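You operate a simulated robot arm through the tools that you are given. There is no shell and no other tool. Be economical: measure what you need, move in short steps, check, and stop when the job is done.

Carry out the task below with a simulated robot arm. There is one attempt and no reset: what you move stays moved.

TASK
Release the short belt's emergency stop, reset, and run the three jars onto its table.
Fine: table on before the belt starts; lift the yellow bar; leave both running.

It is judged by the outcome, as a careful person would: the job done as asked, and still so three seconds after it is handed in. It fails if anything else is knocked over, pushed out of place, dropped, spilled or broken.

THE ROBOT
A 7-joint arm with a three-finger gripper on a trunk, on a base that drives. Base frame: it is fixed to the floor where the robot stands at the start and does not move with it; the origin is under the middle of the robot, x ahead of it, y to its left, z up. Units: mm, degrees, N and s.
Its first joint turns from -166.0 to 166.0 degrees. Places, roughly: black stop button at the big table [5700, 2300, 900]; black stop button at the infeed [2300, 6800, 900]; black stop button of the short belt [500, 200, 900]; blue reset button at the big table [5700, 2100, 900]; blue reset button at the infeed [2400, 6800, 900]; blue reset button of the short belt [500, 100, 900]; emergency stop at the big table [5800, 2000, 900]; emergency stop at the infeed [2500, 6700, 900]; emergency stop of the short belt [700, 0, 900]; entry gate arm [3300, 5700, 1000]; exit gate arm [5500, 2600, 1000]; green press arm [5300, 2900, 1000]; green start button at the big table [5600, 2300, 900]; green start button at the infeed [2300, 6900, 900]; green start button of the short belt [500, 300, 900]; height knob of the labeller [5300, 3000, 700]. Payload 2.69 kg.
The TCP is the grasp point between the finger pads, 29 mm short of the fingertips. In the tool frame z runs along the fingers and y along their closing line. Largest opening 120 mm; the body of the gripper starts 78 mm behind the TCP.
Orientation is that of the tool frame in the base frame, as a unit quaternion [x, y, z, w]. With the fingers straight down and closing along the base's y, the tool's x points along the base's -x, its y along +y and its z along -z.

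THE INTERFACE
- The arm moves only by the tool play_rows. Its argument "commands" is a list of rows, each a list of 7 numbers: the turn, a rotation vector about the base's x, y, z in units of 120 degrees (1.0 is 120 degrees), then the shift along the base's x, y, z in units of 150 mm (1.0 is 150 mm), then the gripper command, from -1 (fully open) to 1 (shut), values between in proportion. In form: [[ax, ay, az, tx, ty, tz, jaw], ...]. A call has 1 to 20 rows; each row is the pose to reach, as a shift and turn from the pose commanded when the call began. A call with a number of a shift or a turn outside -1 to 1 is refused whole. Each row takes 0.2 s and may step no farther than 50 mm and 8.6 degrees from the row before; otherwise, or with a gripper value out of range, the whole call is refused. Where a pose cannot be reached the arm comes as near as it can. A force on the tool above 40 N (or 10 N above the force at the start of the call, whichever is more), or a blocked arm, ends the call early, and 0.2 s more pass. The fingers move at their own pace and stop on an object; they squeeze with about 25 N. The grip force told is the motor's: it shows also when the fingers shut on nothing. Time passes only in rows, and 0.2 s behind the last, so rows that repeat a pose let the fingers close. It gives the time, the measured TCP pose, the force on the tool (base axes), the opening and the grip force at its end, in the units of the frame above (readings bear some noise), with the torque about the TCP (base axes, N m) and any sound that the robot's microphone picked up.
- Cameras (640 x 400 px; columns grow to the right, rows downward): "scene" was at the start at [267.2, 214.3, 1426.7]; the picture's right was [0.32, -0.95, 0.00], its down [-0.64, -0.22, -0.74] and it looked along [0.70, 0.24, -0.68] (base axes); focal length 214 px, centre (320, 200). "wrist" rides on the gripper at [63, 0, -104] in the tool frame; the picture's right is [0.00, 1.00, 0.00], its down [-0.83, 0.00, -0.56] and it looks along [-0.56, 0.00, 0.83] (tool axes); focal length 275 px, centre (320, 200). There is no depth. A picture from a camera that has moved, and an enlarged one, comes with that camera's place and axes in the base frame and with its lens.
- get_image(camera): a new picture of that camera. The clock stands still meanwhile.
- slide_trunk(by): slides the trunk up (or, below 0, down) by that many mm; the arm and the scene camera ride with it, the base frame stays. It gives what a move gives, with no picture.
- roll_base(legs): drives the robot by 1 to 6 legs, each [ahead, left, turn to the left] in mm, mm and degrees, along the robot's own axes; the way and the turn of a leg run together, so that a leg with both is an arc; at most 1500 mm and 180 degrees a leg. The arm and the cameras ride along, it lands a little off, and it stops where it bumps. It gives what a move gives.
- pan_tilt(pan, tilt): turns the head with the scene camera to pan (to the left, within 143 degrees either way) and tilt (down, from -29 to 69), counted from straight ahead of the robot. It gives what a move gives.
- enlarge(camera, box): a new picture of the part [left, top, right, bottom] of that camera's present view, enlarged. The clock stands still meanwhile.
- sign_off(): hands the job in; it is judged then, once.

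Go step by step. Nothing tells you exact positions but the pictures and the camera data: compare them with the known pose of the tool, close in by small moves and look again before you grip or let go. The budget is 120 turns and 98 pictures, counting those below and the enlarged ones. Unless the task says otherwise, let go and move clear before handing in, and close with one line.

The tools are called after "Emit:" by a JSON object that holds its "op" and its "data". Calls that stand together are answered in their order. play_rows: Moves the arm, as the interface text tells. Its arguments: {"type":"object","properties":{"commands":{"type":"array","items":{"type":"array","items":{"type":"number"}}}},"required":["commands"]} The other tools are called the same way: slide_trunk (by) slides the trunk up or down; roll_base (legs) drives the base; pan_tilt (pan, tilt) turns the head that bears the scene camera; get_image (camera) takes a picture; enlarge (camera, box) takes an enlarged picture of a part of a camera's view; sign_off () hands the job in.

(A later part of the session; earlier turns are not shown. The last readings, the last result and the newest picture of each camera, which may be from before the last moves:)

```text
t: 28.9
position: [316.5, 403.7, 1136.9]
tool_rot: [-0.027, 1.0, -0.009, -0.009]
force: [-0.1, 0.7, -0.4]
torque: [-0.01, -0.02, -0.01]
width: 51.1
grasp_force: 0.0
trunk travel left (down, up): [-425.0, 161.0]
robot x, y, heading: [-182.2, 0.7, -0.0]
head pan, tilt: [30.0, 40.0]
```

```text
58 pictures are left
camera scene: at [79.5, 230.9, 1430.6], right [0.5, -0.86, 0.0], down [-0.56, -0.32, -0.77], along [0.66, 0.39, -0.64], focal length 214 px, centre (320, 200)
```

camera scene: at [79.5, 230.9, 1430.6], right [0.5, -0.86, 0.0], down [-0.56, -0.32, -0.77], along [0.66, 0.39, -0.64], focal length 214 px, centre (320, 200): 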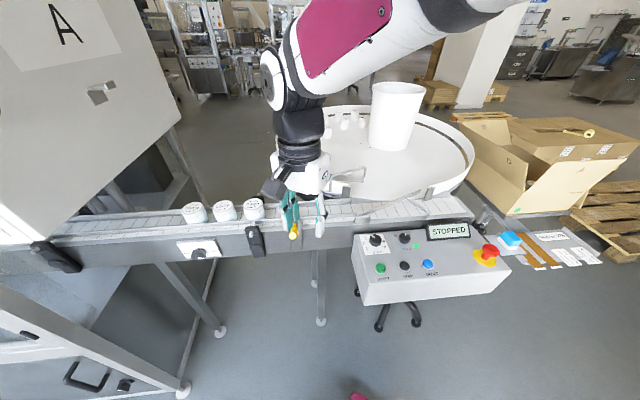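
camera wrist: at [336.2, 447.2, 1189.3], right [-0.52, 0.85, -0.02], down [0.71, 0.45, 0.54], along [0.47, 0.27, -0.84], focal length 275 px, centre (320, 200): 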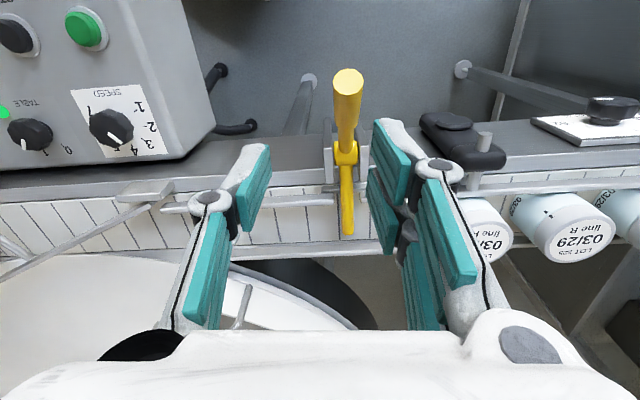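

Good clearance now. I'll turn the gripper across the handle and stop above it.

Emit:
{"op": "play_rows", "data": {"commands": [[0.002, -0.001, 0.053, 0.06, 0.1, 0, 0.15], [0.004, -0.003, 0.106, 0.12, 0.2, -0.05, 0.15], [0.006, -0.005, 0.16, 0.2, 0.3, -0.15, 0.15], [0.008, -0.006, 0.213, 0.27, 0.41, -0.27, 0.15], [0.0086, -0.0077, 0.267, 0.33, 0.527, -0.4, 0.15]]}}

Emit:
{"op": "get_image", "data": {"camera": "scene"}}

Emit:
{"op": "get_image", "data": {"camera": "wrist"}}

```text
t: 30.1
position: [365.7, 483.7, 1078.4]
tool_rot: [-0.303, 0.953, -0.003, 0.002]
force: [-0.7, -0.4, 0.2]
torque: [0.03, 0.03, 0.02]
width: 51.1
grasp_force: 0.1
trunk travel left (down, up): [-425.0, 161.0]
robot x, y, heading: [-183.5, -0.0, 0.1]
head pan, tilt: [30.0, 40.0]
```

```text
57 pictures are left
camera scene: at [79.4, 230.5, 1430.6], right [0.5, -0.86, 0.0], down [-0.56, -0.32, -0.77], along [0.66, 0.39, -0.64], focal length 214 px, centre (320, 200)
```

scene: 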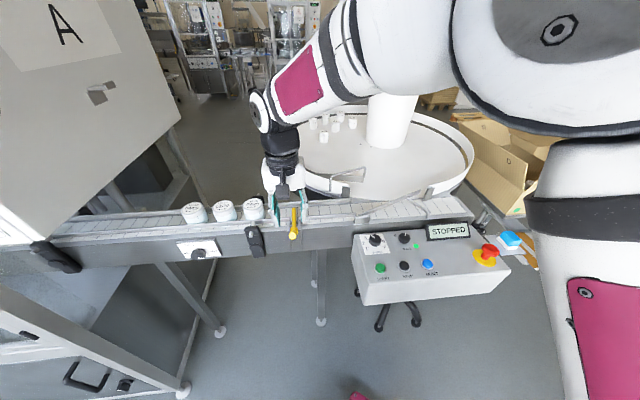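

```text
56 pictures are left
camera wrist: at [313.1, 447.2, 1182.5], right [-0.58, 0.81, -0.01], down [0.67, 0.49, 0.56], along [0.46, 0.32, -0.83], focal length 275 px, centre (320, 200)
```

wrist: 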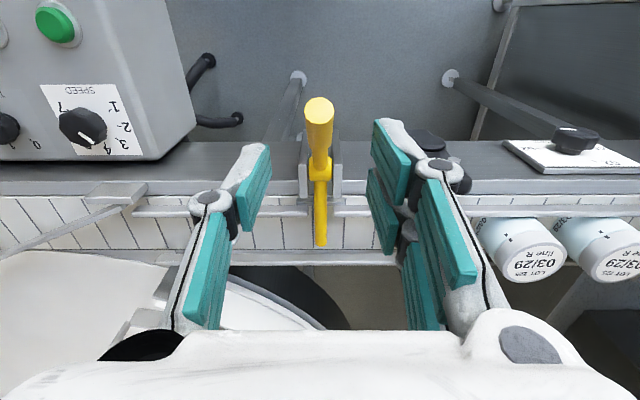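

The handle end is centred between the fingers, around (357, 476, 990). I'll lower onto it and close.

Emit:
{"op": "play_rows", "data": {"commands": [[0, 0, 0, 0, 0, -0.25, 0.15], [0, 0, 0, 0, 0, -0.5, 0.15], [0, 0, 0, 0, 0, -0.62, 0.15]]}}

Emit:
{"op": "get_image", "data": {"camera": "wrist"}}

Emit:
{"op": "enlarge", "data": {"camera": "scene", "box": [230, 160, 350, 260]}}

```text
t: 30.9
position: [367.2, 484.1, 984.1]
tool_rot: [-0.302, 0.953, -0.002, 0.002]
force: [0.1, 0.7, -0.3]
torque: [0.04, -0.03, 0.02]
width: 51.1
grasp_force: 0.0
trunk travel left (down, up): [-425.0, 161.0]
robot x, y, heading: [-182.7, -2.8, 0.0]
head pan, tilt: [30.0, 40.0]
```

```text
55 pictures are left
camera wrist: at [313.6, 447.4, 1088.5], right [-0.58, 0.81, -0.01], down [0.67, 0.48, 0.56], along [0.46, 0.32, -0.83], focal length 275 px, centre (320, 200)
```

wrist: 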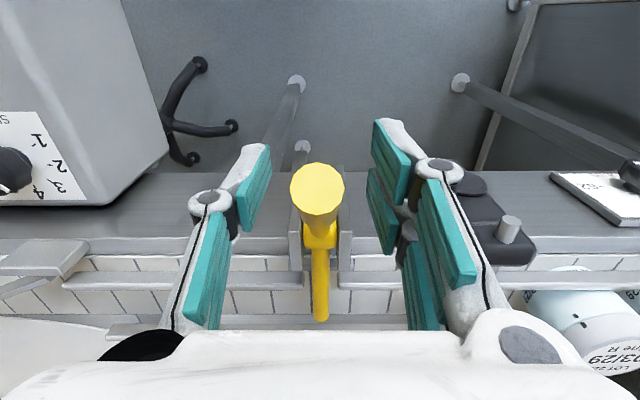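

```text
4.00 times, centred on (290, 210) of scene
camera zoom: at [79.4, 230.7, 1430.6], right [0.5, -0.86, 0.0], down [-0.56, -0.32, -0.77], along [0.66, 0.39, -0.64], focal length 858 px, centre (440, 160)
```

zoom: 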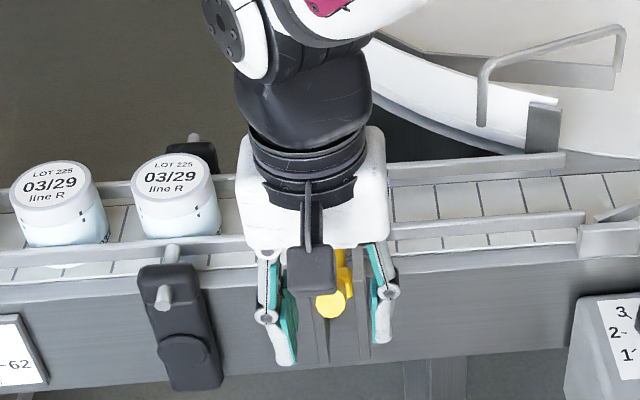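

The handle lies between the pads, its end near z 995. I'll close on it.

Emit:
{"op": "play_rows", "data": {"commands": [[0, 0, 0, 0, 0, 0.02, 0.6], [0, 0, 0, 0, 0, 0.02, 0.8], [0, 0, 0, 0, 0, 0.02, 0.8]]}}

Emit:
{"op": "get_image", "data": {"camera": "wrist"}}

```text
t: 31.7
position: [366.8, 483.3, 987.0]
tool_rot: [-0.302, 0.953, -0.003, 0.002]
force: [2.8, -5.1, -2.8]
torque: [0.53, 0.41, 0.77]
width: 17.7
grasp_force: 43.6
trunk travel left (down, up): [-425.0, 161.0]
robot x, y, heading: [-182.8, -1.1, 0.4]
head pan, tilt: [30.0, 40.0]
```

```text
53 pictures are left
camera wrist: at [313.9, 447.2, 1091.1], right [-0.58, 0.81, -0.01], down [0.67, 0.49, 0.56], along [0.46, 0.32, -0.83], focal length 275 px, centre (320, 200)
```

wrist: 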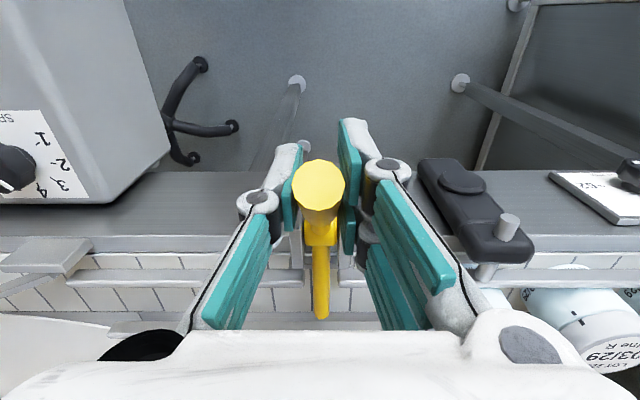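

I hold the handle (17.7 mm). I'll swing it outward and down on an arc about the pivot in small steps and check that the bar rises.

Emit:
{"op": "play_rows", "data": {"commands": [[0, 0, 0, -0.023, -0.016, -0.05, 0.9], [0, 0, 0, -0.043, -0.03, -0.1, 0.9], [0, 0, 0, -0.059, -0.041, -0.15, 0.9], [0, 0, 0, -0.068, -0.047, -0.2, 0.9], [0, 0, 0, -0.072, -0.05, -0.25, 0.9], [0, 0, 0, -0.074, -0.051, -0.31, 0.9]]}}

Emit:
{"op": "get_image", "data": {"camera": "wrist"}}

Emit:
{"op": "enlarge", "data": {"camera": "scene", "box": [230, 160, 350, 260]}}

```text
t: 33.1
position: [354.4, 475.4, 938.1]
tool_rot: [-0.303, 0.953, -0.004, 0.001]
force: [1.6, -9.2, -0.8]
torque: [0.28, 0.2, 0.42]
width: 19.2
grasp_force: 41.6
trunk travel left (down, up): [-425.0, 161.0]
robot x, y, heading: [-182.4, -1.0, 0.0]
head pan, tilt: [30.0, 40.0]
```

```text
52 pictures are left
camera wrist: at [302.2, 438.9, 1042.6], right [-0.58, 0.81, -0.01], down [0.67, 0.49, 0.56], along [0.46, 0.32, -0.83], focal length 275 px, centre (320, 200)
```

wrist: 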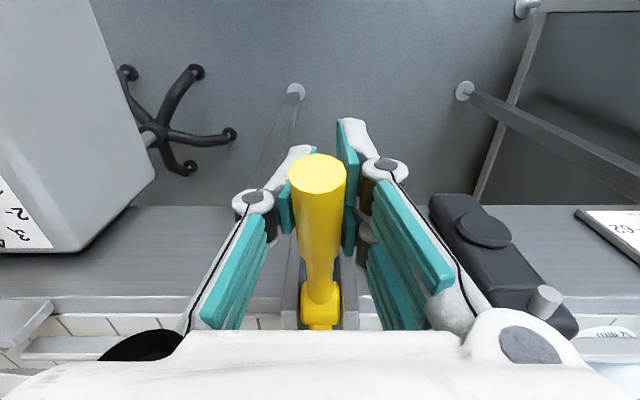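

```text
4.00 times, centred on (290, 210) of scene
camera zoom: at [79.7, 230.6, 1430.5], right [0.5, -0.86, 0.0], down [-0.56, -0.32, -0.77], along [0.66, 0.39, -0.64], focal length 858 px, centre (440, 160)
```

zoom: 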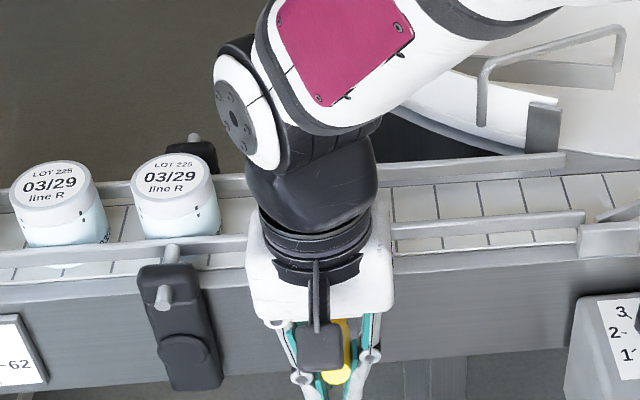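

The handle follows with little force. I'll continue the arc about 30° further and check.

Emit:
{"op": "play_rows", "data": {"commands": [[0, 0, 0, 0.005, 0.004, -0.05, 0.9], [0, 0, 0, 0.015, 0.01, -0.09, 0.9], [0, 0, 0, 0.03, 0.02, -0.14, 0.9], [0, 0, 0, 0.05, 0.034, -0.18, 0.9], [0, 0, 0, 0.07, 0.05, -0.23, 0.9]]}}

Emit:
{"op": "get_image", "data": {"camera": "wrist"}}

Emit:
{"op": "enlarge", "data": {"camera": "scene", "box": [230, 160, 350, 260]}}

```text
t: 34.3
position: [365.8, 484.3, 905.6]
tool_rot: [-0.303, 0.953, -0.002, 0.002]
force: [0.0, 0.1, 0.7]
torque: [-0.01, -0.01, 0.0]
width: 6.0
grasp_force: 0.2
trunk travel left (down, up): [-425.0, 161.0]
robot x, y, heading: [-182.7, 1.5, 0.1]
head pan, tilt: [30.0, 40.0]
```

```text
50 pictures are left
camera wrist: at [312.3, 448.3, 1010.3], right [-0.58, 0.81, -0.01], down [0.67, 0.48, 0.56], along [0.46, 0.32, -0.83], focal length 275 px, centre (320, 200)
```

wrist: 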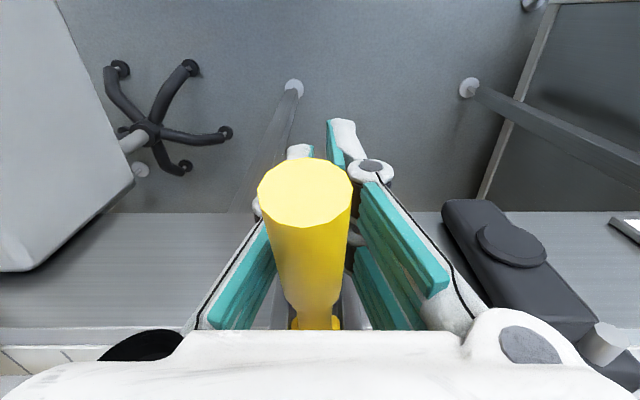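

```text
4.00 times, centred on (290, 210) of scene
camera zoom: at [79.5, 230.9, 1430.6], right [0.5, -0.86, 0.0], down [-0.56, -0.32, -0.77], along [0.66, 0.39, -0.64], focal length 858 px, centre (440, 160)
```

zoom: 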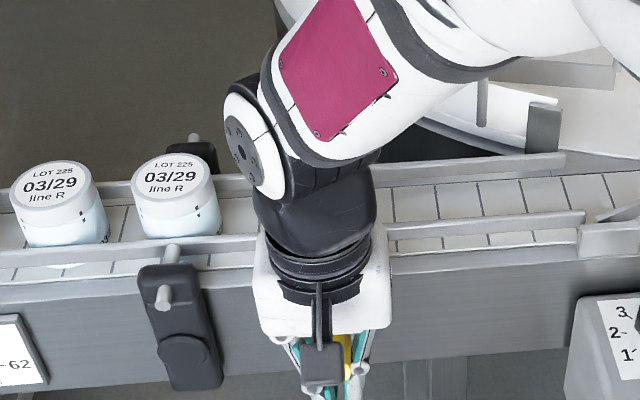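

The handle slipped up out of the pads, so gripping isn't best. I'll open, rise, and see where the lever rests.

Emit:
{"op": "play_rows", "data": {"commands": [[0, 0, 0, 0, 0, 0, 0.15], [0, 0, 0, 0, 0, 0, 0.15], [0, 0, 0, 0, 0, 0.25, 0.15], [0, 0, 0, 0, 0, 0.5, 0.15], [0, 0, 0, -0.05, -0.03, 0.8, 0.15]]}}

Emit:
{"op": "get_image", "data": {"camera": "wrist"}}

Emit:
{"op": "enlarge", "data": {"camera": "scene", "box": [230, 160, 350, 260]}}

```text
t: 35.5
position: [358.3, 482.0, 1026.4]
tool_rot: [-0.303, 0.953, -0.004, 0.001]
force: [0.9, 0.7, -0.6]
torque: [-0.05, 0.01, -0.03]
width: 50.9
grasp_force: 0.1
trunk travel left (down, up): [-425.0, 161.0]
robot x, y, heading: [-179.1, -2.2, 0.4]
head pan, tilt: [30.0, 40.0]
```

```text
48 pictures are left
camera wrist: at [306.0, 444.9, 1130.9], right [-0.58, 0.81, -0.01], down [0.67, 0.48, 0.56], along [0.46, 0.32, -0.83], focal length 275 px, centre (320, 200)
```

wrist: 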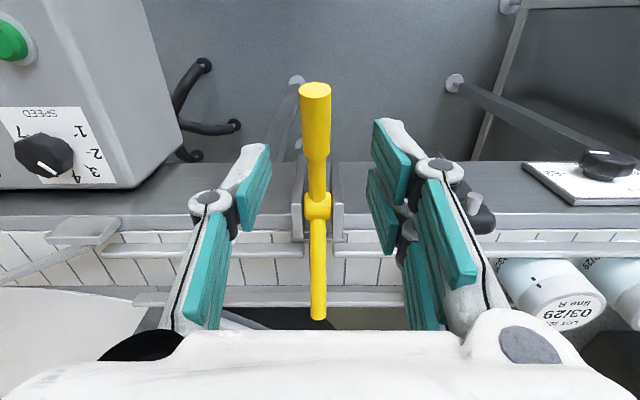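

```text
4.00 times, centred on (290, 210) of scene
camera zoom: at [79.8, 231.2, 1430.4], right [0.5, -0.86, 0.0], down [-0.56, -0.32, -0.77], along [0.66, 0.39, -0.64], focal length 858 px, centre (440, 160)
```

zoom: 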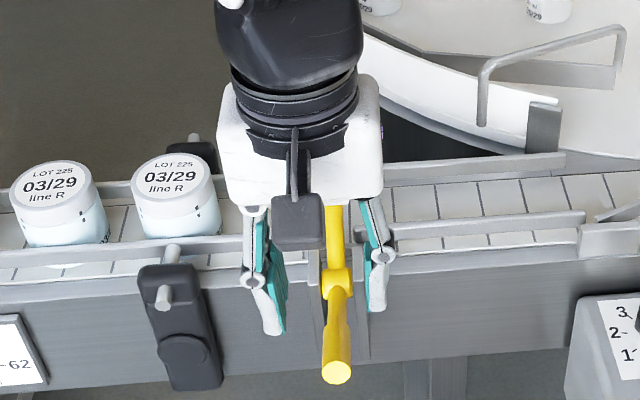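

The lever stays put by friction, its bar now raised about 25°. I'll set the fingertips to a narrow gap as a cradle and press the handle down from above.

Emit:
{"op": "play_rows", "data": {"commands": [[0, 0, 0, -0.071, -0.061, 0, 0.8], [0, 0, 0, -0.071, -0.061, 0, 0.8], [0, 0, 0, -0.071, -0.061, -0.155, 0.8], [0, 0, 0, -0.071, -0.061, -0.22, 0.8], [0, 0, 0, -0.071, -0.061, -0.28, 0.8], [0, 0, 0, -0.06, -0.053, -0.34, 0.8], [0, 0, 0, -0.05, -0.046, -0.4, 0.8], [0, 0, 0, -0.038, -0.038, -0.455, 0.8]]}}

Emit:
{"op": "get_image", "data": {"camera": "wrist"}}

Emit:
{"op": "enlarge", "data": {"camera": "scene", "box": [230, 160, 350, 260]}}

```text
t: 37.3
position: [351.7, 472.5, 958.8]
tool_rot: [-0.303, 0.953, -0.002, 0.002]
force: [-1.9, 1.6, 1.3]
torque: [0.07, 0.04, 0.01]
width: 13.2
grasp_force: 0.8
trunk travel left (down, up): [-425.0, 161.0]
robot x, y, heading: [-182.2, 0.2, 0.4]
head pan, tilt: [30.0, 40.0]
```

```text
46 pictures are left
camera wrist: at [298.5, 437.1, 1062.7], right [-0.58, 0.81, -0.01], down [0.67, 0.48, 0.56], along [0.46, 0.32, -0.83], focal length 275 px, centre (320, 200)
```

wrist: 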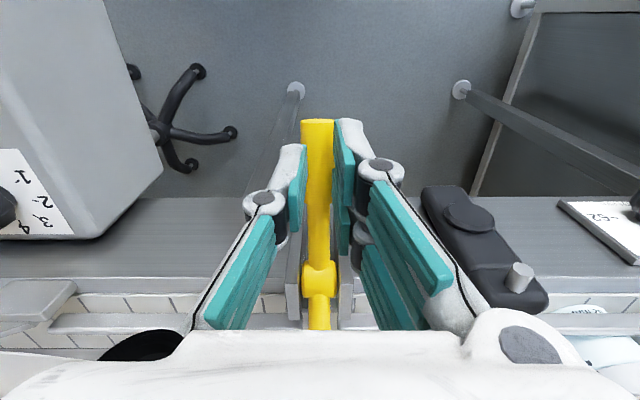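

```text
4.00 times, centred on (290, 210) of scene
camera zoom: at [79.4, 230.9, 1430.6], right [0.5, -0.86, 0.0], down [-0.56, -0.32, -0.77], along [0.66, 0.39, -0.64], focal length 858 px, centre (440, 160)
```

zoom: 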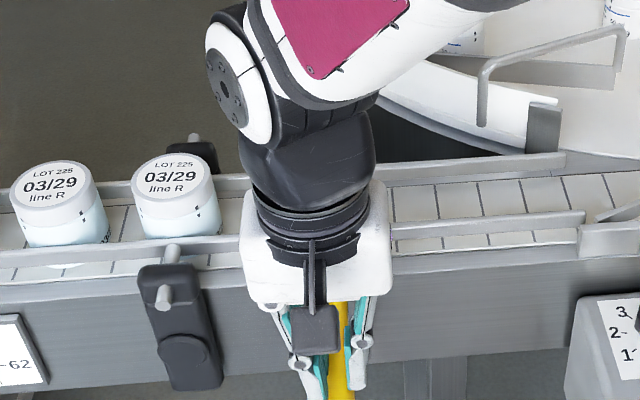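

The handle is going down in the cradle with little force. I'll continue along the arc.

Emit:
{"op": "play_rows", "data": {"commands": [[0, 0, 0, 0.022, 0.015, -0.06, 0.8], [0, 0, 0, 0.044, 0.03, -0.11, 0.8], [0, 0, 0, 0.07, 0.048, -0.165, 0.8], [0, 0, 0, 0.09, 0.065, -0.215, 0.8]]}}

Emit:
{"op": "get_image", "data": {"camera": "wrist"}}

Emit:
{"op": "enlarge", "data": {"camera": "scene", "box": [230, 160, 350, 260]}}

```text
t: 38.3
position: [366.3, 482.0, 925.0]
tool_rot: [-0.302, 0.953, -0.002, 0.001]
force: [-3.1, 2.4, 3.2]
torque: [-0.07, 0.28, -0.04]
width: 19.1
grasp_force: 23.7
trunk travel left (down, up): [-425.0, 161.0]
robot x, y, heading: [-179.9, -3.6, 0.1]
head pan, tilt: [30.0, 40.0]
```

```text
44 pictures are left
camera wrist: at [313.1, 446.4, 1029.4], right [-0.58, 0.81, -0.01], down [0.67, 0.48, 0.56], along [0.46, 0.32, -0.83], focal length 275 px, centre (320, 200)
```

wrist: 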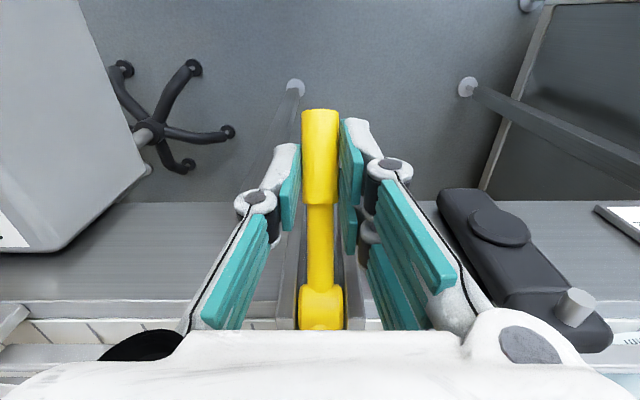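

```text
4.00 times, centred on (290, 210) of scene
camera zoom: at [79.5, 230.9, 1430.4], right [0.5, -0.86, 0.0], down [-0.56, -0.32, -0.77], along [0.66, 0.39, -0.64], focal length 858 px, centre (440, 160)
```

zoom: 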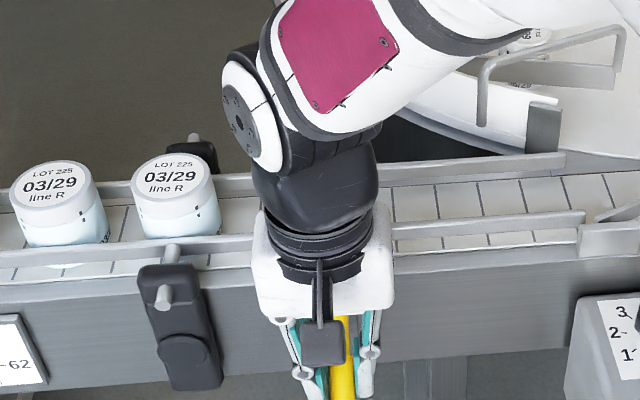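

The handle has wedged between the pads, pointing down somewhat. I'll open, rise and look at where the bar rests.

Emit:
{"op": "play_rows", "data": {"commands": [[0, 0, 0, 0, 0, 0, 0.2], [0, 0, 0, 0, 0, 0, 0.2], [0, 0, 0, -0.05, -0.03, 0.25, 0.2], [0, 0, 0, -0.1, -0.06, 0.5, 0.2], [0, 0, 0, -0.2, -0.12, 0.75, 0.2], [0, 0, 0, -0.3, -0.2, 1.0, 0.2]]}}

Emit:
{"op": "get_image", "data": {"camera": "wrist"}}

Emit:
{"op": "enlarge", "data": {"camera": "scene", "box": [230, 160, 350, 260]}}

```text
t: 39.7
position: [321.5, 452.1, 1076.1]
tool_rot: [-0.303, 0.953, -0.003, 0.002]
force: [0.4, 0.6, 0.1]
torque: [-0.03, 0.04, 0.0]
width: 47.9
grasp_force: 0.0
trunk travel left (down, up): [-425.0, 161.0]
robot x, y, heading: [-183.2, 0.1, 0.3]
head pan, tilt: [30.0, 40.0]
```

```text
42 pictures are left
camera wrist: at [268.6, 416.7, 1180.9], right [-0.58, 0.81, -0.01], down [0.67, 0.48, 0.56], along [0.46, 0.32, -0.83], focal length 275 px, centre (320, 200)
```

wrist: 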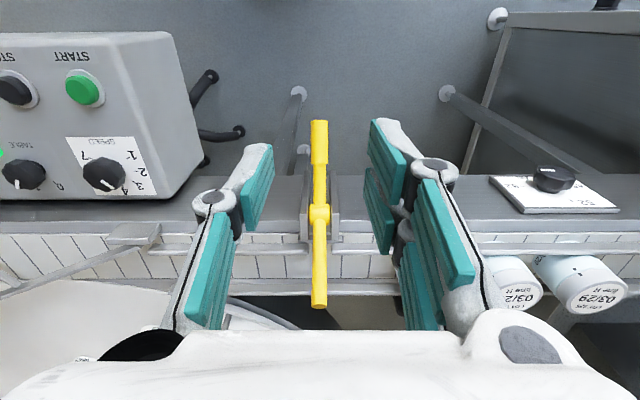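

```text
4.00 times, centred on (290, 210) of scene
camera zoom: at [79.8, 231.2, 1430.4], right [0.5, -0.86, 0.0], down [-0.56, -0.32, -0.77], along [0.66, 0.39, -0.64], focal length 858 px, centre (440, 160)
```

zoom: 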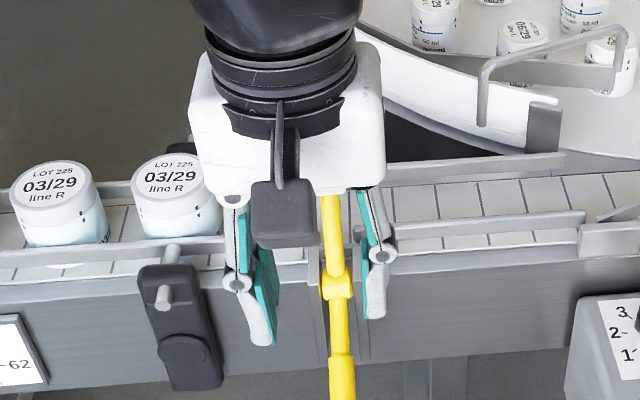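

The bar is up roughly half way (handle about 14° below level) and holds. I'll press again with fully closed fingers, further along the arc.

Emit:
{"op": "play_rows", "data": {"commands": [[0, 0, 0, 0.1, 0.07, -0.1, 1], [0, 0, 0, 0.202, 0.141, -0.35, 1], [0, 0, 0, 0.202, 0.141, -0.64, 1], [0, 0, 0, 0.202, 0.141, -0.72, 1], [0, 0, 0, 0.213, 0.148, -0.76, 1], [0, 0, 0, 0.223, 0.156, -0.8, 1], [0, 0, 0, 0.237, 0.166, -0.835, 1], [0, 0, 0, 0.251, 0.175, -0.87, 1], [0, 0, 0, 0.267, 0.187, -0.9, 1], [0, 0, 0, 0.284, 0.198, -0.935, 1], [0, 0, 0, 0.306, 0.214, -0.985, 1]]}}

Emit:
{"op": "get_image", "data": {"camera": "wrist"}}

Emit:
{"op": "enlarge", "data": {"camera": "scene", "box": [230, 160, 350, 260]}}

```text
t: 41.9
position: [357.8, 488.0, 941.3]
tool_rot: [-0.305, 0.952, 0.002, 0.004]
force: [-8.5, -7.9, 16.6]
torque: [-0.27, 0.04, -0.09]
width: 0.0
grasp_force: 29.4
trunk travel left (down, up): [-425.0, 161.0]
robot x, y, heading: [-181.6, -0.1, 0.0]
head pan, tilt: [30.0, 40.0]
stopped in row 11: the force on the tool passed its limit at 45 N (the readings are from after the stop); the commanded pose is now the measured one
```

```text
40 pictures are left
camera wrist: at [305.8, 450.1, 1045.3], right [-0.58, 0.81, 0.0], down [0.67, 0.48, 0.56], along [0.46, 0.33, -0.83], focal length 275 px, centre (320, 200)
```

wrist: 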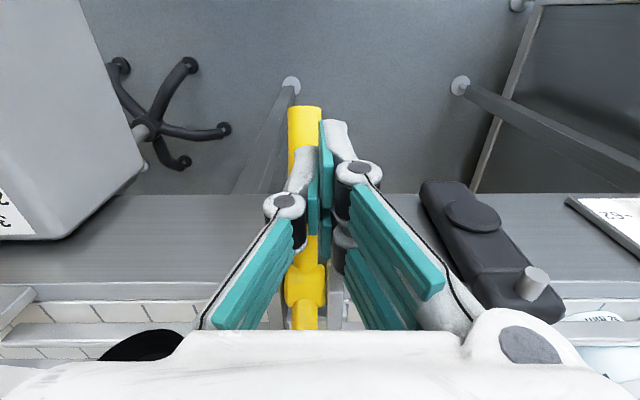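

```text
4.00 times, centred on (290, 210) of scene
camera zoom: at [78.4, 230.3, 1430.8], right [0.5, -0.86, 0.0], down [-0.56, -0.32, -0.77], along [0.66, 0.39, -0.64], focal length 858 px, centre (440, 160)
```

zoom: 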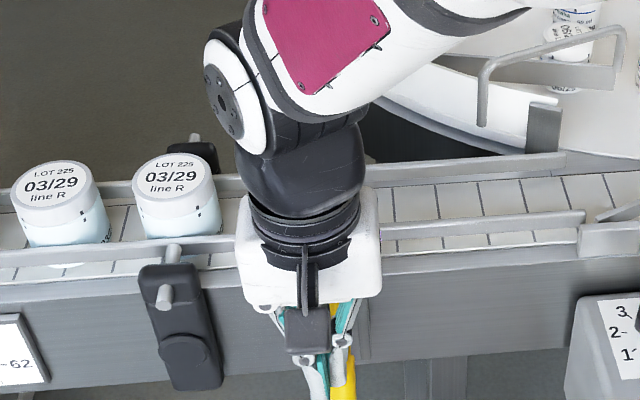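

The push ended at 45 N, with the tips sliding to one side — possibly the lever's end stop. I'll rise and examine the lever.

Emit:
{"op": "play_rows", "data": {"commands": [[0, 0, 0, 0, 0, 0.2, 1], [0, 0, 0, -0.1, -0.1, 0.5, 1], [0, 0, 0, -0.25, -0.23, 0.75, 1], [0, 0, 0, -0.45, -0.35, 0.95, 1], [0, 0, 0, -0.65, -0.5, 1.0, 1]]}}

Emit:
{"op": "get_image", "data": {"camera": "wrist"}}

Emit:
{"op": "enlarge", "data": {"camera": "scene", "box": [230, 160, 350, 260]}}

```text
t: 43.1
position: [262.5, 414.5, 1090.6]
tool_rot: [-0.305, 0.952, 0.001, 0.004]
force: [-0.4, 0.0, 0.0]
torque: [0.0, 0.04, 0.02]
width: 0.1
grasp_force: 28.8
trunk travel left (down, up): [-425.0, 161.0]
robot x, y, heading: [-179.0, -0.4, 0.2]
head pan, tilt: [30.0, 40.0]
```

```text
38 pictures are left
camera wrist: at [209.7, 377.1, 1193.8], right [-0.58, 0.81, 0.0], down [0.67, 0.48, 0.56], along [0.46, 0.33, -0.83], focal length 275 px, centre (320, 200)
```

wrist: 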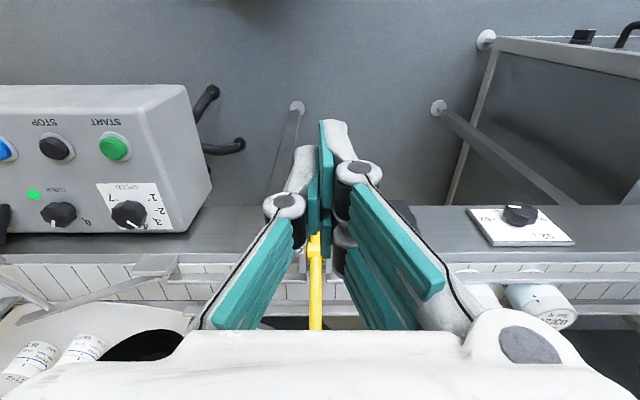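

```text
4.00 times, centred on (290, 210) of scene
camera zoom: at [79.6, 231.4, 1430.4], right [0.5, -0.86, 0.0], down [-0.56, -0.32, -0.77], along [0.66, 0.39, -0.64], focal length 858 px, centre (440, 160)
```

zoom: 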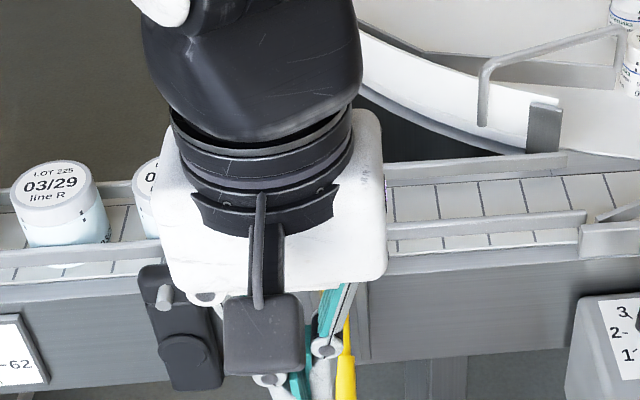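

I'll move the arm aside toward the panel to get a clear view of the lever.

Emit:
{"op": "play_rows", "data": {"commands": [[0, 0, -0.03, 0.15, -0.2, 0.1, 1], [0, 0, -0.08, 0.3, -0.4, 0.2, 1], [0, 0, -0.14, 0.5, -0.6, 0.2, 1], [0, 0, -0.2, 0.7, -0.8, 0.2, 1], [0, 0, -0.25, 0.9, -1.0, 0.2, 1]]}}

Emit:
{"op": "enlarge", "data": {"camera": "scene", "box": [230, 160, 350, 260]}}

Emit:
{"op": "get_image", "data": {"camera": "scene"}}

```text
t: 44.3
position: [397.1, 263.4, 1120.1]
tool_rot: [-0.047, 0.999, 0.0, 0.006]
force: [0.0, 0.5, -0.3]
torque: [0.0, -0.04, 0.0]
width: 0.0
grasp_force: 28.5
trunk travel left (down, up): [-425.0, 161.0]
robot x, y, heading: [-180.5, 0.3, 0.1]
head pan, tilt: [30.0, 40.0]
```

```text
4.00 times, centred on (290, 210) of scene
camera zoom: at [79.0, 231.4, 1430.6], right [0.5, -0.86, 0.0], down [-0.56, -0.32, -0.77], along [0.66, 0.39, -0.64], focal length 858 px, centre (440, 160)
```

zoom: 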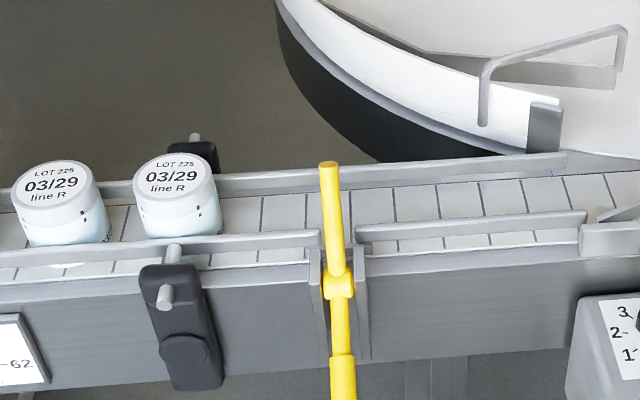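

```text
35 pictures are left
camera scene: at [79.0, 231.4, 1430.6], right [0.5, -0.86, 0.0], down [-0.56, -0.32, -0.77], along [0.66, 0.39, -0.64], focal length 214 px, centre (320, 200)
```

scene: 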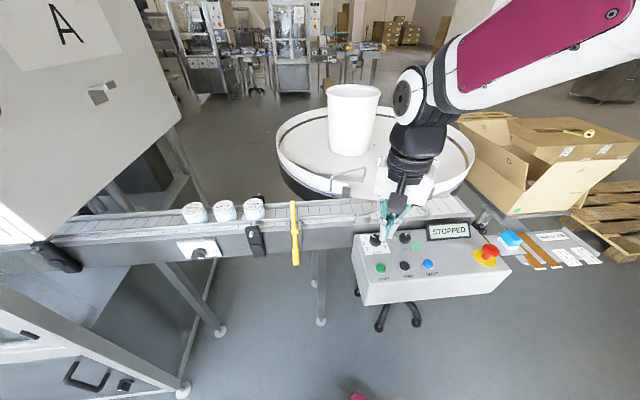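

The bar stands at about 60° now. To be sure it clears the jars (or is at its stop), I'll take hold of the bar's upper end directly and check; first moving above it.

Emit:
{"op": "play_rows", "data": {"commands": [[0, -0.008, 0.06, 0.0, 0.3, 0.1, 0.5], [0, -0.008, 0.12, 0.05, 0.6, 0.1, 0.2], [0, -0.008, 0.18, 0.1, 0.8, 0.1, 0.2], [0, -0.008, 0.25, 0.15, 1.0, 0.1, 0.2]]}}

Emit:
{"op": "play_rows", "data": {"commands": [[0, 0, 0, 0.05, 0.25, 0, 0.2], [0, 0, 0, 0.1, 0.5, 0, 0.2], [0, 0, 0, 0.13, 0.78, 0, 0.2]]}}

Emit:
{"op": "get_image", "data": {"camera": "wrist"}}

Emit:
{"op": "get_image", "data": {"camera": "scene"}}

```text
t: 45.3
position: [419.7, 414.2, 1135.4]
tool_rot: [-0.304, 0.953, 0.001, 0.014]
force: [-0.9, -0.6, 0.6]
torque: [0.04, -0.04, 0.01]
width: 48.0
grasp_force: 0.0
trunk travel left (down, up): [-425.0, 161.0]
robot x, y, heading: [-177.3, -4.2, 0.3]
head pan, tilt: [30.0, 40.0]
```

```text
t: 46.1
position: [439.8, 529.8, 1135.5]
tool_rot: [-0.304, 0.953, 0.001, 0.014]
force: [0.2, -1.1, 0.3]
torque: [0.07, 0.01, 0.0]
width: 48.2
grasp_force: 0.1
trunk travel left (down, up): [-425.0, 161.0]
robot x, y, heading: [-181.5, 0.3, 0.1]
head pan, tilt: [30.0, 40.0]
```

```text
34 pictures are left
camera wrist: at [385.9, 492.3, 1238.2], right [-0.58, 0.81, -0.01], down [0.66, 0.48, 0.58], along [0.47, 0.33, -0.82], focal length 275 px, centre (320, 200)
```

wrist: 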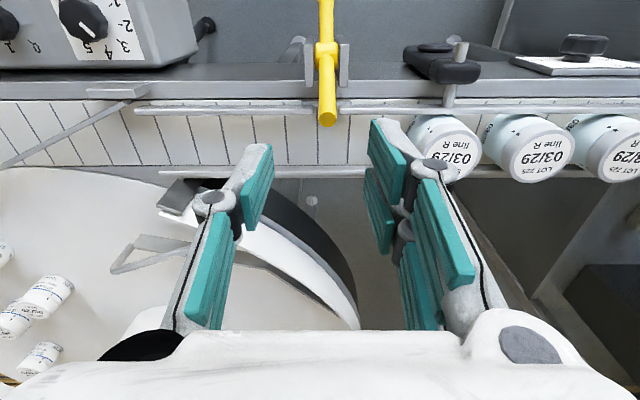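

```text
33 pictures are left
camera scene: at [79.4, 230.3, 1430.7], right [0.5, -0.86, 0.0], down [-0.56, -0.32, -0.77], along [0.66, 0.39, -0.64], focal length 214 px, centre (320, 200)
```

scene: 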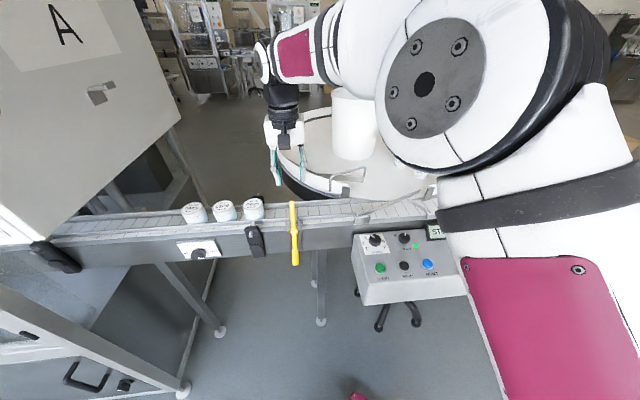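

Seen from above the bar leans about 70° up, and its tip is near (440, 537, 1028). I'll lower around the tip and grip it gently to try raising further.

Emit:
{"op": "play_rows", "data": {"commands": [[0, -0.008, 0, -0.01, 0.04, -0.25, 0.3], [0, -0.012, 0, -0.01, 0.04, -0.5, 0.3], [0, -0.012, 0, -0.01, 0.04, -0.7, 0.3]]}}

Emit:
{"op": "get_image", "data": {"camera": "wrist"}}

```text
t: 46.9
position: [436.7, 535.6, 1031.2]
tool_rot: [-0.305, 0.952, -0.002, 0.025]
force: [-0.3, 0.0, 0.3]
torque: [0.01, -0.01, 0.01]
width: 41.8
grasp_force: 0.0
trunk travel left (down, up): [-425.0, 161.0]
robot x, y, heading: [-179.3, 0.7, 0.2]
head pan, tilt: [30.0, 40.0]
```

```text
32 pictures are left
camera wrist: at [380.5, 498.3, 1132.6], right [-0.58, 0.81, -0.02], down [0.65, 0.48, 0.59], along [0.49, 0.33, -0.8], focal length 275 px, centre (320, 200)
```

wrist: 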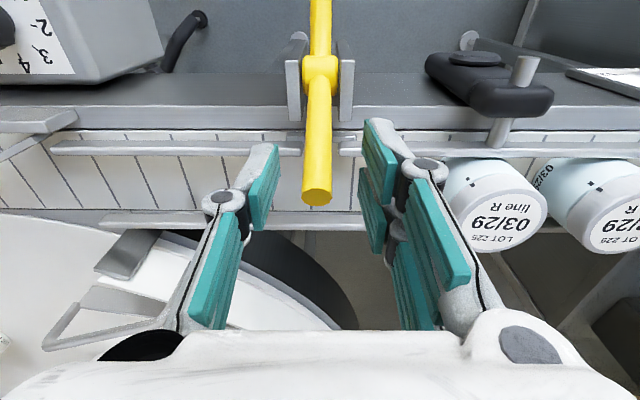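

The bar tip triangulates to about 28 mm across and 96 mm above the pivot (≈73° up), clear of the jars' near edge. I'll grip and nudge it further back to confirm it is at its stop.

Emit:
{"op": "play_rows", "data": {"commands": [[0, 0, 0, 0, 0, 0, 0.8], [0, 0, 0, 0, 0, 0, 0.95], [0, 0, 0, 0, 0, 0, 0.95], [0, 0, 0, -0.022, -0.015, 0.005, 0.95], [0, 0, 0, -0.044, -0.03, 0.01, 0.95], [0, 0, 0, -0.066, -0.046, 0.01, 0.95]]}}

Emit:
{"op": "get_image", "data": {"camera": "wrist"}}

```text
t: 48.3
position: [433.1, 529.8, 1032.1]
tool_rot: [-0.304, 0.952, -0.001, 0.028]
force: [29.1, 19.6, -1.3]
torque: [0.13, -0.82, 0.12]
width: 13.3
grasp_force: 39.6
trunk travel left (down, up): [-425.0, 161.0]
robot x, y, heading: [-181.5, -1.4, 0.2]
head pan, tilt: [30.0, 40.0]
```

```text
31 pictures are left
camera wrist: at [374.6, 492.5, 1133.6], right [-0.58, 0.81, -0.02], down [0.64, 0.48, 0.6], along [0.5, 0.34, -0.8], focal length 275 px, centre (320, 200)
```

wrist: 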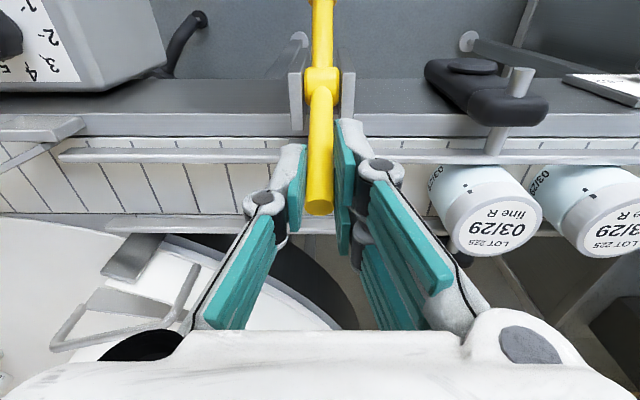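

It resists at 35 N with hardly any motion, so the bar is fully up at its stop. I'll relax, release, rise clear and head for START.

Emit:
{"op": "play_rows", "data": {"commands": [[0, 0, 0, 0.03, 0.02, 0, 0.95], [0, 0, 0, 0.03, 0.02, 0, 0.2], [0, 0, 0, 0.03, 0.02, 0, 0.2], [0, 0, 0, 0.03, 0.02, 0.25, 0.2], [0, 0, 0, 0.03, 0.02, 0.5, 0.2], [0, 0.01, 0, 0.03, 0.02, 0.75, 0.2], [-0.004, 0.02, 0, 0.05, -0.2, 0.8, 0.5], [-0.008, 0.0255, -0.06, 0.06, -0.45, 0.8, 1], [-0.008, 0.0255, -0.12, 0.1, -0.7, 0.8, 1], [-0.008, 0.0255, -0.18, 0.12, -1.0, 0.8, 1]]}}

Emit:
{"op": "play_rows", "data": {"commands": [[0, 0, -0.05, 0, -0.3, -0.1, 1], [0, 0, -0.1, 0, -0.55, -0.3, 1], [0, 0, -0.1, 0.03, -0.76, -0.5, 1], [0, 0, -0.1, 0.03, -0.8, -0.75, 1]]}}

Emit:
{"op": "get_image", "data": {"camera": "wrist"}}

Emit:
{"op": "get_image", "data": {"camera": "scene"}}

```text
t: 50.5
position: [446.2, 380.6, 1151.1]
tool_rot: [-0.121, 0.993, -0.007, -0.004]
force: [-1.0, 0.3, -0.4]
torque: [-0.05, 0.0, -0.04]
width: 0.0
grasp_force: 25.1
trunk travel left (down, up): [-425.0, 161.0]
robot x, y, heading: [-183.8, -2.2, -0.0]
head pan, tilt: [30.0, 40.0]
```

```text
t: 51.5
position: [448.7, 260.3, 1039.1]
tool_rot: [-0.016, 1.0, -0.007, -0.004]
force: [-0.7, 0.0, 0.7]
torque: [0.01, 0.0, 0.02]
width: 0.0
grasp_force: 24.8
trunk travel left (down, up): [-425.0, 161.0]
robot x, y, heading: [-183.0, 0.2, 0.2]
head pan, tilt: [30.0, 40.0]
```

```text
30 pictures are left
camera wrist: at [386.3, 257.9, 1144.0], right [-0.04, 1.0, -0.01], down [0.84, 0.04, 0.55], along [0.55, 0.01, -0.84], focal length 275 px, centre (320, 200)
```

wrist: 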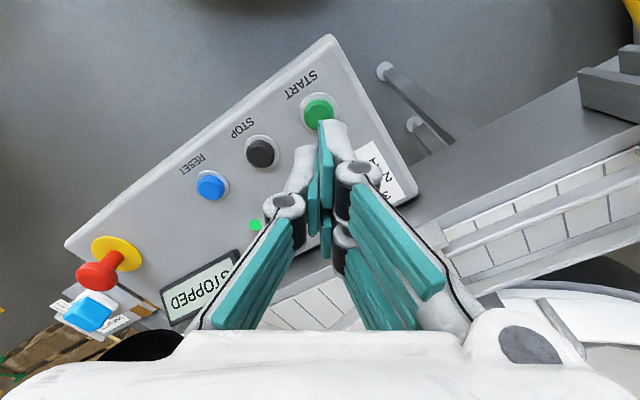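

```text
29 pictures are left
camera scene: at [79.0, 231.0, 1430.6], right [0.5, -0.86, 0.0], down [-0.56, -0.32, -0.77], along [0.66, 0.39, -0.64], focal length 214 px, centre (320, 200)
```

scene: 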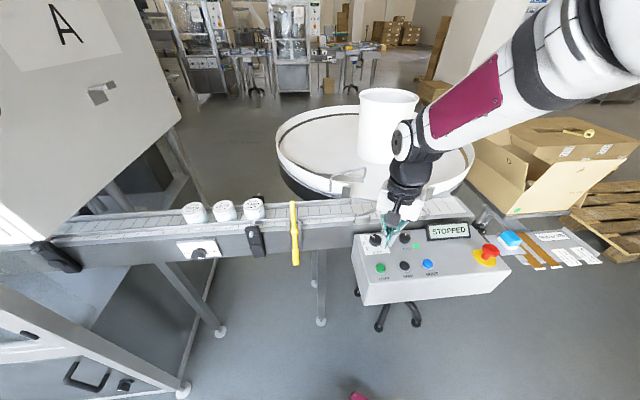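

START is at about (451.5, 255.5). I'll descend to just above and verify.

Emit:
{"op": "play_rows", "data": {"commands": [[0, 0, 0, 0.018, -0.03, -0.3, 1], [0, 0, 0, 0.018, -0.03, -0.55, 1], [0, 0, 0, 0.018, -0.03, -0.66, 1]]}}

Emit:
{"op": "enlarge", "data": {"camera": "wrist", "box": [240, 60, 400, 160]}}

Emit:
{"op": "enlarge", "data": {"camera": "scene", "box": [330, 210, 490, 310]}}

```text
t: 52.3
position: [453.6, 255.7, 939.5]
tool_rot: [-0.017, 1.0, -0.007, -0.005]
force: [-0.1, 0.1, -0.2]
torque: [0.06, 0.05, -0.01]
width: 0.2
grasp_force: 24.7
trunk travel left (down, up): [-425.0, 161.0]
robot x, y, heading: [-185.8, 1.8, 0.1]
head pan, tilt: [30.0, 40.0]
```

```text
4.00 times, centred on (320, 110) of wrist
camera zoom: at [390.0, 254.6, 1044.3], right [-0.04, 1.0, -0.01], down [0.84, 0.04, 0.55], along [0.55, 0.01, -0.84], focal length 1101 px, centre (320, 560)
```

zoom: 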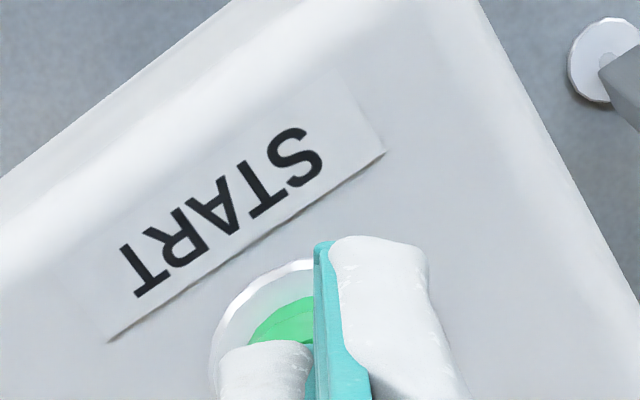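

```text
4.00 times, centred on (410, 260) of scene
camera zoom: at [79.1, 230.9, 1430.6], right [0.5, -0.86, 0.0], down [-0.56, -0.32, -0.77], along [0.66, 0.39, -0.64], focal length 858 px, centre (-40, -40)
```

zoom: 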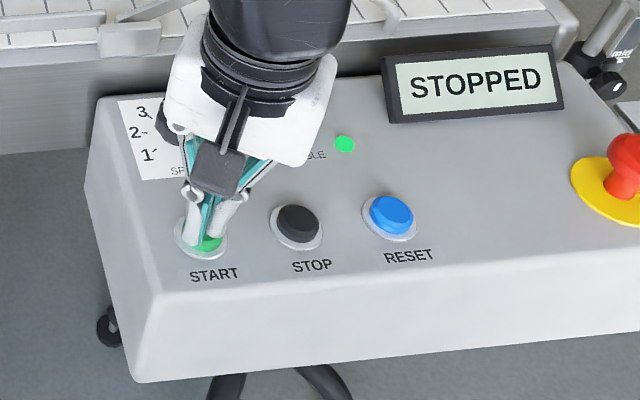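

Aligned within 3 mm; I'll shift y by −3 and press START until the click.

Emit:
{"op": "play_rows", "data": {"commands": [[0, 0, 0, -0.01, -0.02, -0.05, 1], [0, 0, 0, -0.01, -0.02, -0.09, 1], [0, 0, 0, -0.01, -0.02, -0.12, 1], [0, 0, 0, -0.01, -0.02, -0.14, 1], [0, 0, 0, -0.01, -0.02, -0.155, 1], [0, 0, 0, -0.01, -0.02, 0.1, 1], [0, 0, 0, -0.01, -0.02, 0.4, 1]]}}

Emit:
{"op": "get_image", "data": {"camera": "scene"}}

```text
t: 53.9
position: [453.9, 252.2, 999.8]
tool_rot: [-0.016, 1.0, -0.006, -0.005]
force: [-0.1, 0.2, -1.2]
torque: [0.0, 0.05, 0.02]
width: 0.1
grasp_force: 25.1
trunk travel left (down, up): [-425.0, 161.0]
robot x, y, heading: [-182.9, 2.6, 0.2]
head pan, tilt: [30.0, 40.0]
heard: click
```

```text
26 pictures are left
camera scene: at [79.6, 231.2, 1430.5], right [0.5, -0.86, 0.0], down [-0.56, -0.32, -0.77], along [0.66, 0.39, -0.64], focal length 214 px, centre (320, 200)
```

scene: 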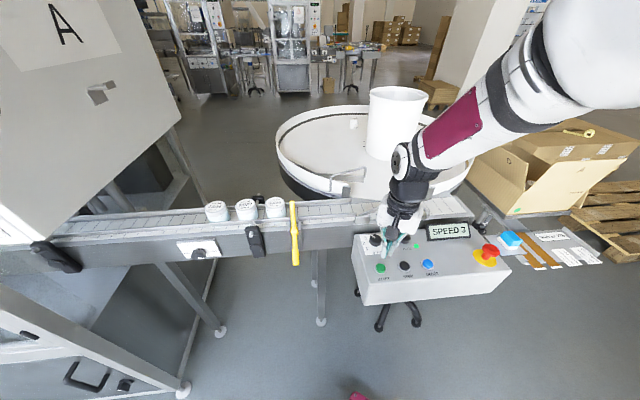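

The display shows SPEED 3 and the jars are moving. I'll raise the arm and watch them pass the bar.

Emit:
{"op": "play_rows", "data": {"commands": [[0, 0, 0, -0.1, -0.1, 0.3, 1], [0, 0, 0, -0.2, -0.3, 0.6, 1], [0, 0, 0, -0.2, -0.5, 0.8, 1]]}}

Emit:
{"op": "get_image", "data": {"camera": "scene"}}

```text
refused: row 2 steps farther than a row can; nothing moved
```

```text
25 pictures are left
camera scene: at [79.6, 231.2, 1430.5], right [0.5, -0.86, 0.0], down [-0.56, -0.32, -0.77], along [0.66, 0.39, -0.64], focal length 214 px, centre (320, 200)
```

scene: 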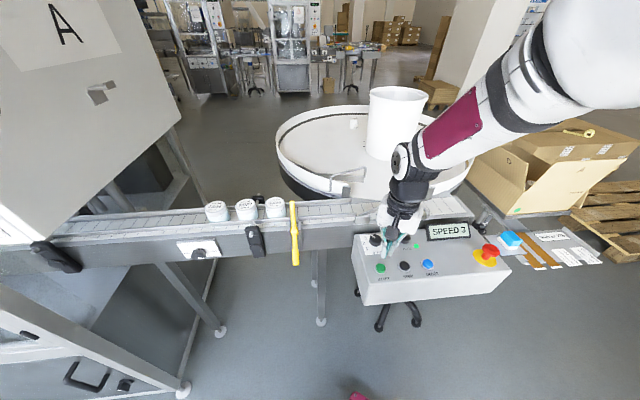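

That step was too long and was refused, so nothing has moved. I'll repeat it with shorter steps.

Emit:
{"op": "play_rows", "data": {"commands": [[0, 0, 0, -0.1, -0.1, 0.25, 1], [0, 0, 0, -0.15, -0.25, 0.5, 1], [0, 0, 0, -0.2, -0.4, 0.75, 1]]}}

Emit:
{"op": "get_image", "data": {"camera": "scene"}}

```text
t: 54.7
position: [422.9, 190.1, 1112.4]
tool_rot: [-0.017, 1.0, -0.006, -0.005]
force: [0.7, 0.2, -1.3]
torque: [-0.06, 0.01, 0.0]
width: 0.1
grasp_force: 24.6
trunk travel left (down, up): [-425.0, 161.0]
robot x, y, heading: [-181.4, -0.1, 0.2]
head pan, tilt: [30.0, 40.0]
```

```text
24 pictures are left
camera scene: at [79.6, 231.5, 1430.4], right [0.5, -0.86, 0.0], down [-0.56, -0.32, -0.77], along [0.66, 0.39, -0.64], focal length 214 px, centre (320, 200)
```

scene: 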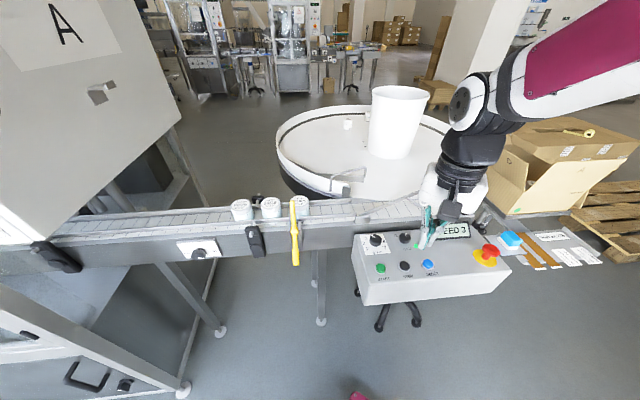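

The first jar is passing the raised bar. I'll wait and watch.

Emit:
{"op": "play_rows", "data": {"commands": [[0, 0, 0, 0, -0.1, 0.1, 1], [0, 0, 0, 0, -0.2, 0.2, 1], [0, 0, 0, 0, -0.2, 0.2, 1], [0, 0, 0, 0, -0.2, 0.2, 1], [0, 0, 0, 0, -0.2, 0.2, 1]]}}

Emit:
{"op": "get_image", "data": {"camera": "scene"}}

```text
t: 55.9
position: [421.8, 160.3, 1141.8]
tool_rot: [-0.016, 1.0, -0.006, -0.005]
force: [0.1, 0.1, 0.0]
torque: [-0.02, 0.02, -0.03]
width: 0.0
grasp_force: 25.1
trunk travel left (down, up): [-425.0, 161.0]
robot x, y, heading: [-182.0, -1.4, 0.5]
head pan, tilt: [30.0, 40.0]
```

```text
23 pictures are left
camera scene: at [79.3, 231.0, 1430.6], right [0.5, -0.86, 0.0], down [-0.56, -0.32, -0.77], along [0.66, 0.39, -0.64], focal length 214 px, centre (320, 200)
```

scene: 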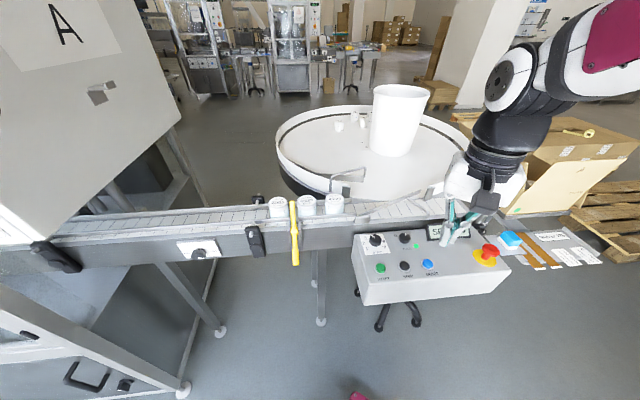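

Two jars have passed the bar without touching it. I'll wait further while they go to the table.

Emit:
{"op": "play_rows", "data": {"commands": [[0, 0, 0, 0, 0, 0, 1], [0, 0, 0, 0, 0, 0, 1], [0, 0, 0, 0, 0, 0, 1], [0, 0, 0, 0, 0, 0, 1], [0, 0, 0, 0, 0, 0, 1], [0, 0, 0, 0, 0, 0, 1], [0, 0, 0, 0, 0, 0, 1], [0, 0, 0, 0, 0, 0, 1], [0, 0, 0, 0, 0, 0, 1], [0, 0, 0, 0, 0, 0, 1]]}}

Emit:
{"op": "get_image", "data": {"camera": "scene"}}

```text
t: 58.1
position: [421.7, 160.1, 1141.9]
tool_rot: [-0.017, 1.0, -0.006, -0.005]
force: [-0.1, 0.2, -0.4]
torque: [-0.01, 0.01, 0.0]
width: 0.1
grasp_force: 24.8
trunk travel left (down, up): [-425.0, 161.0]
robot x, y, heading: [-175.9, 6.1, 0.2]
head pan, tilt: [30.0, 40.0]
```

```text
22 pictures are left
camera scene: at [79.3, 231.0, 1430.6], right [0.5, -0.86, 0.0], down [-0.56, -0.32, -0.77], along [0.66, 0.39, -0.64], focal length 214 px, centre (320, 200)
```

scene: 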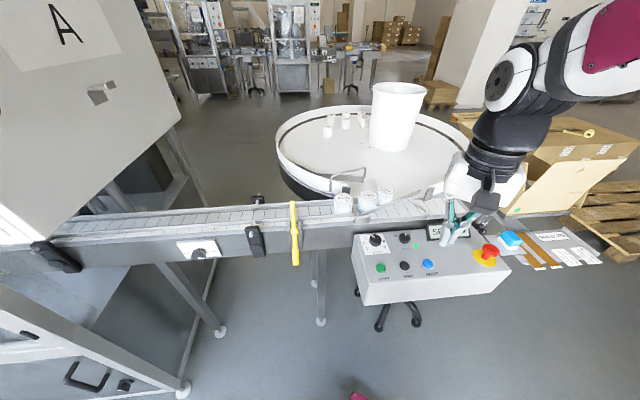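

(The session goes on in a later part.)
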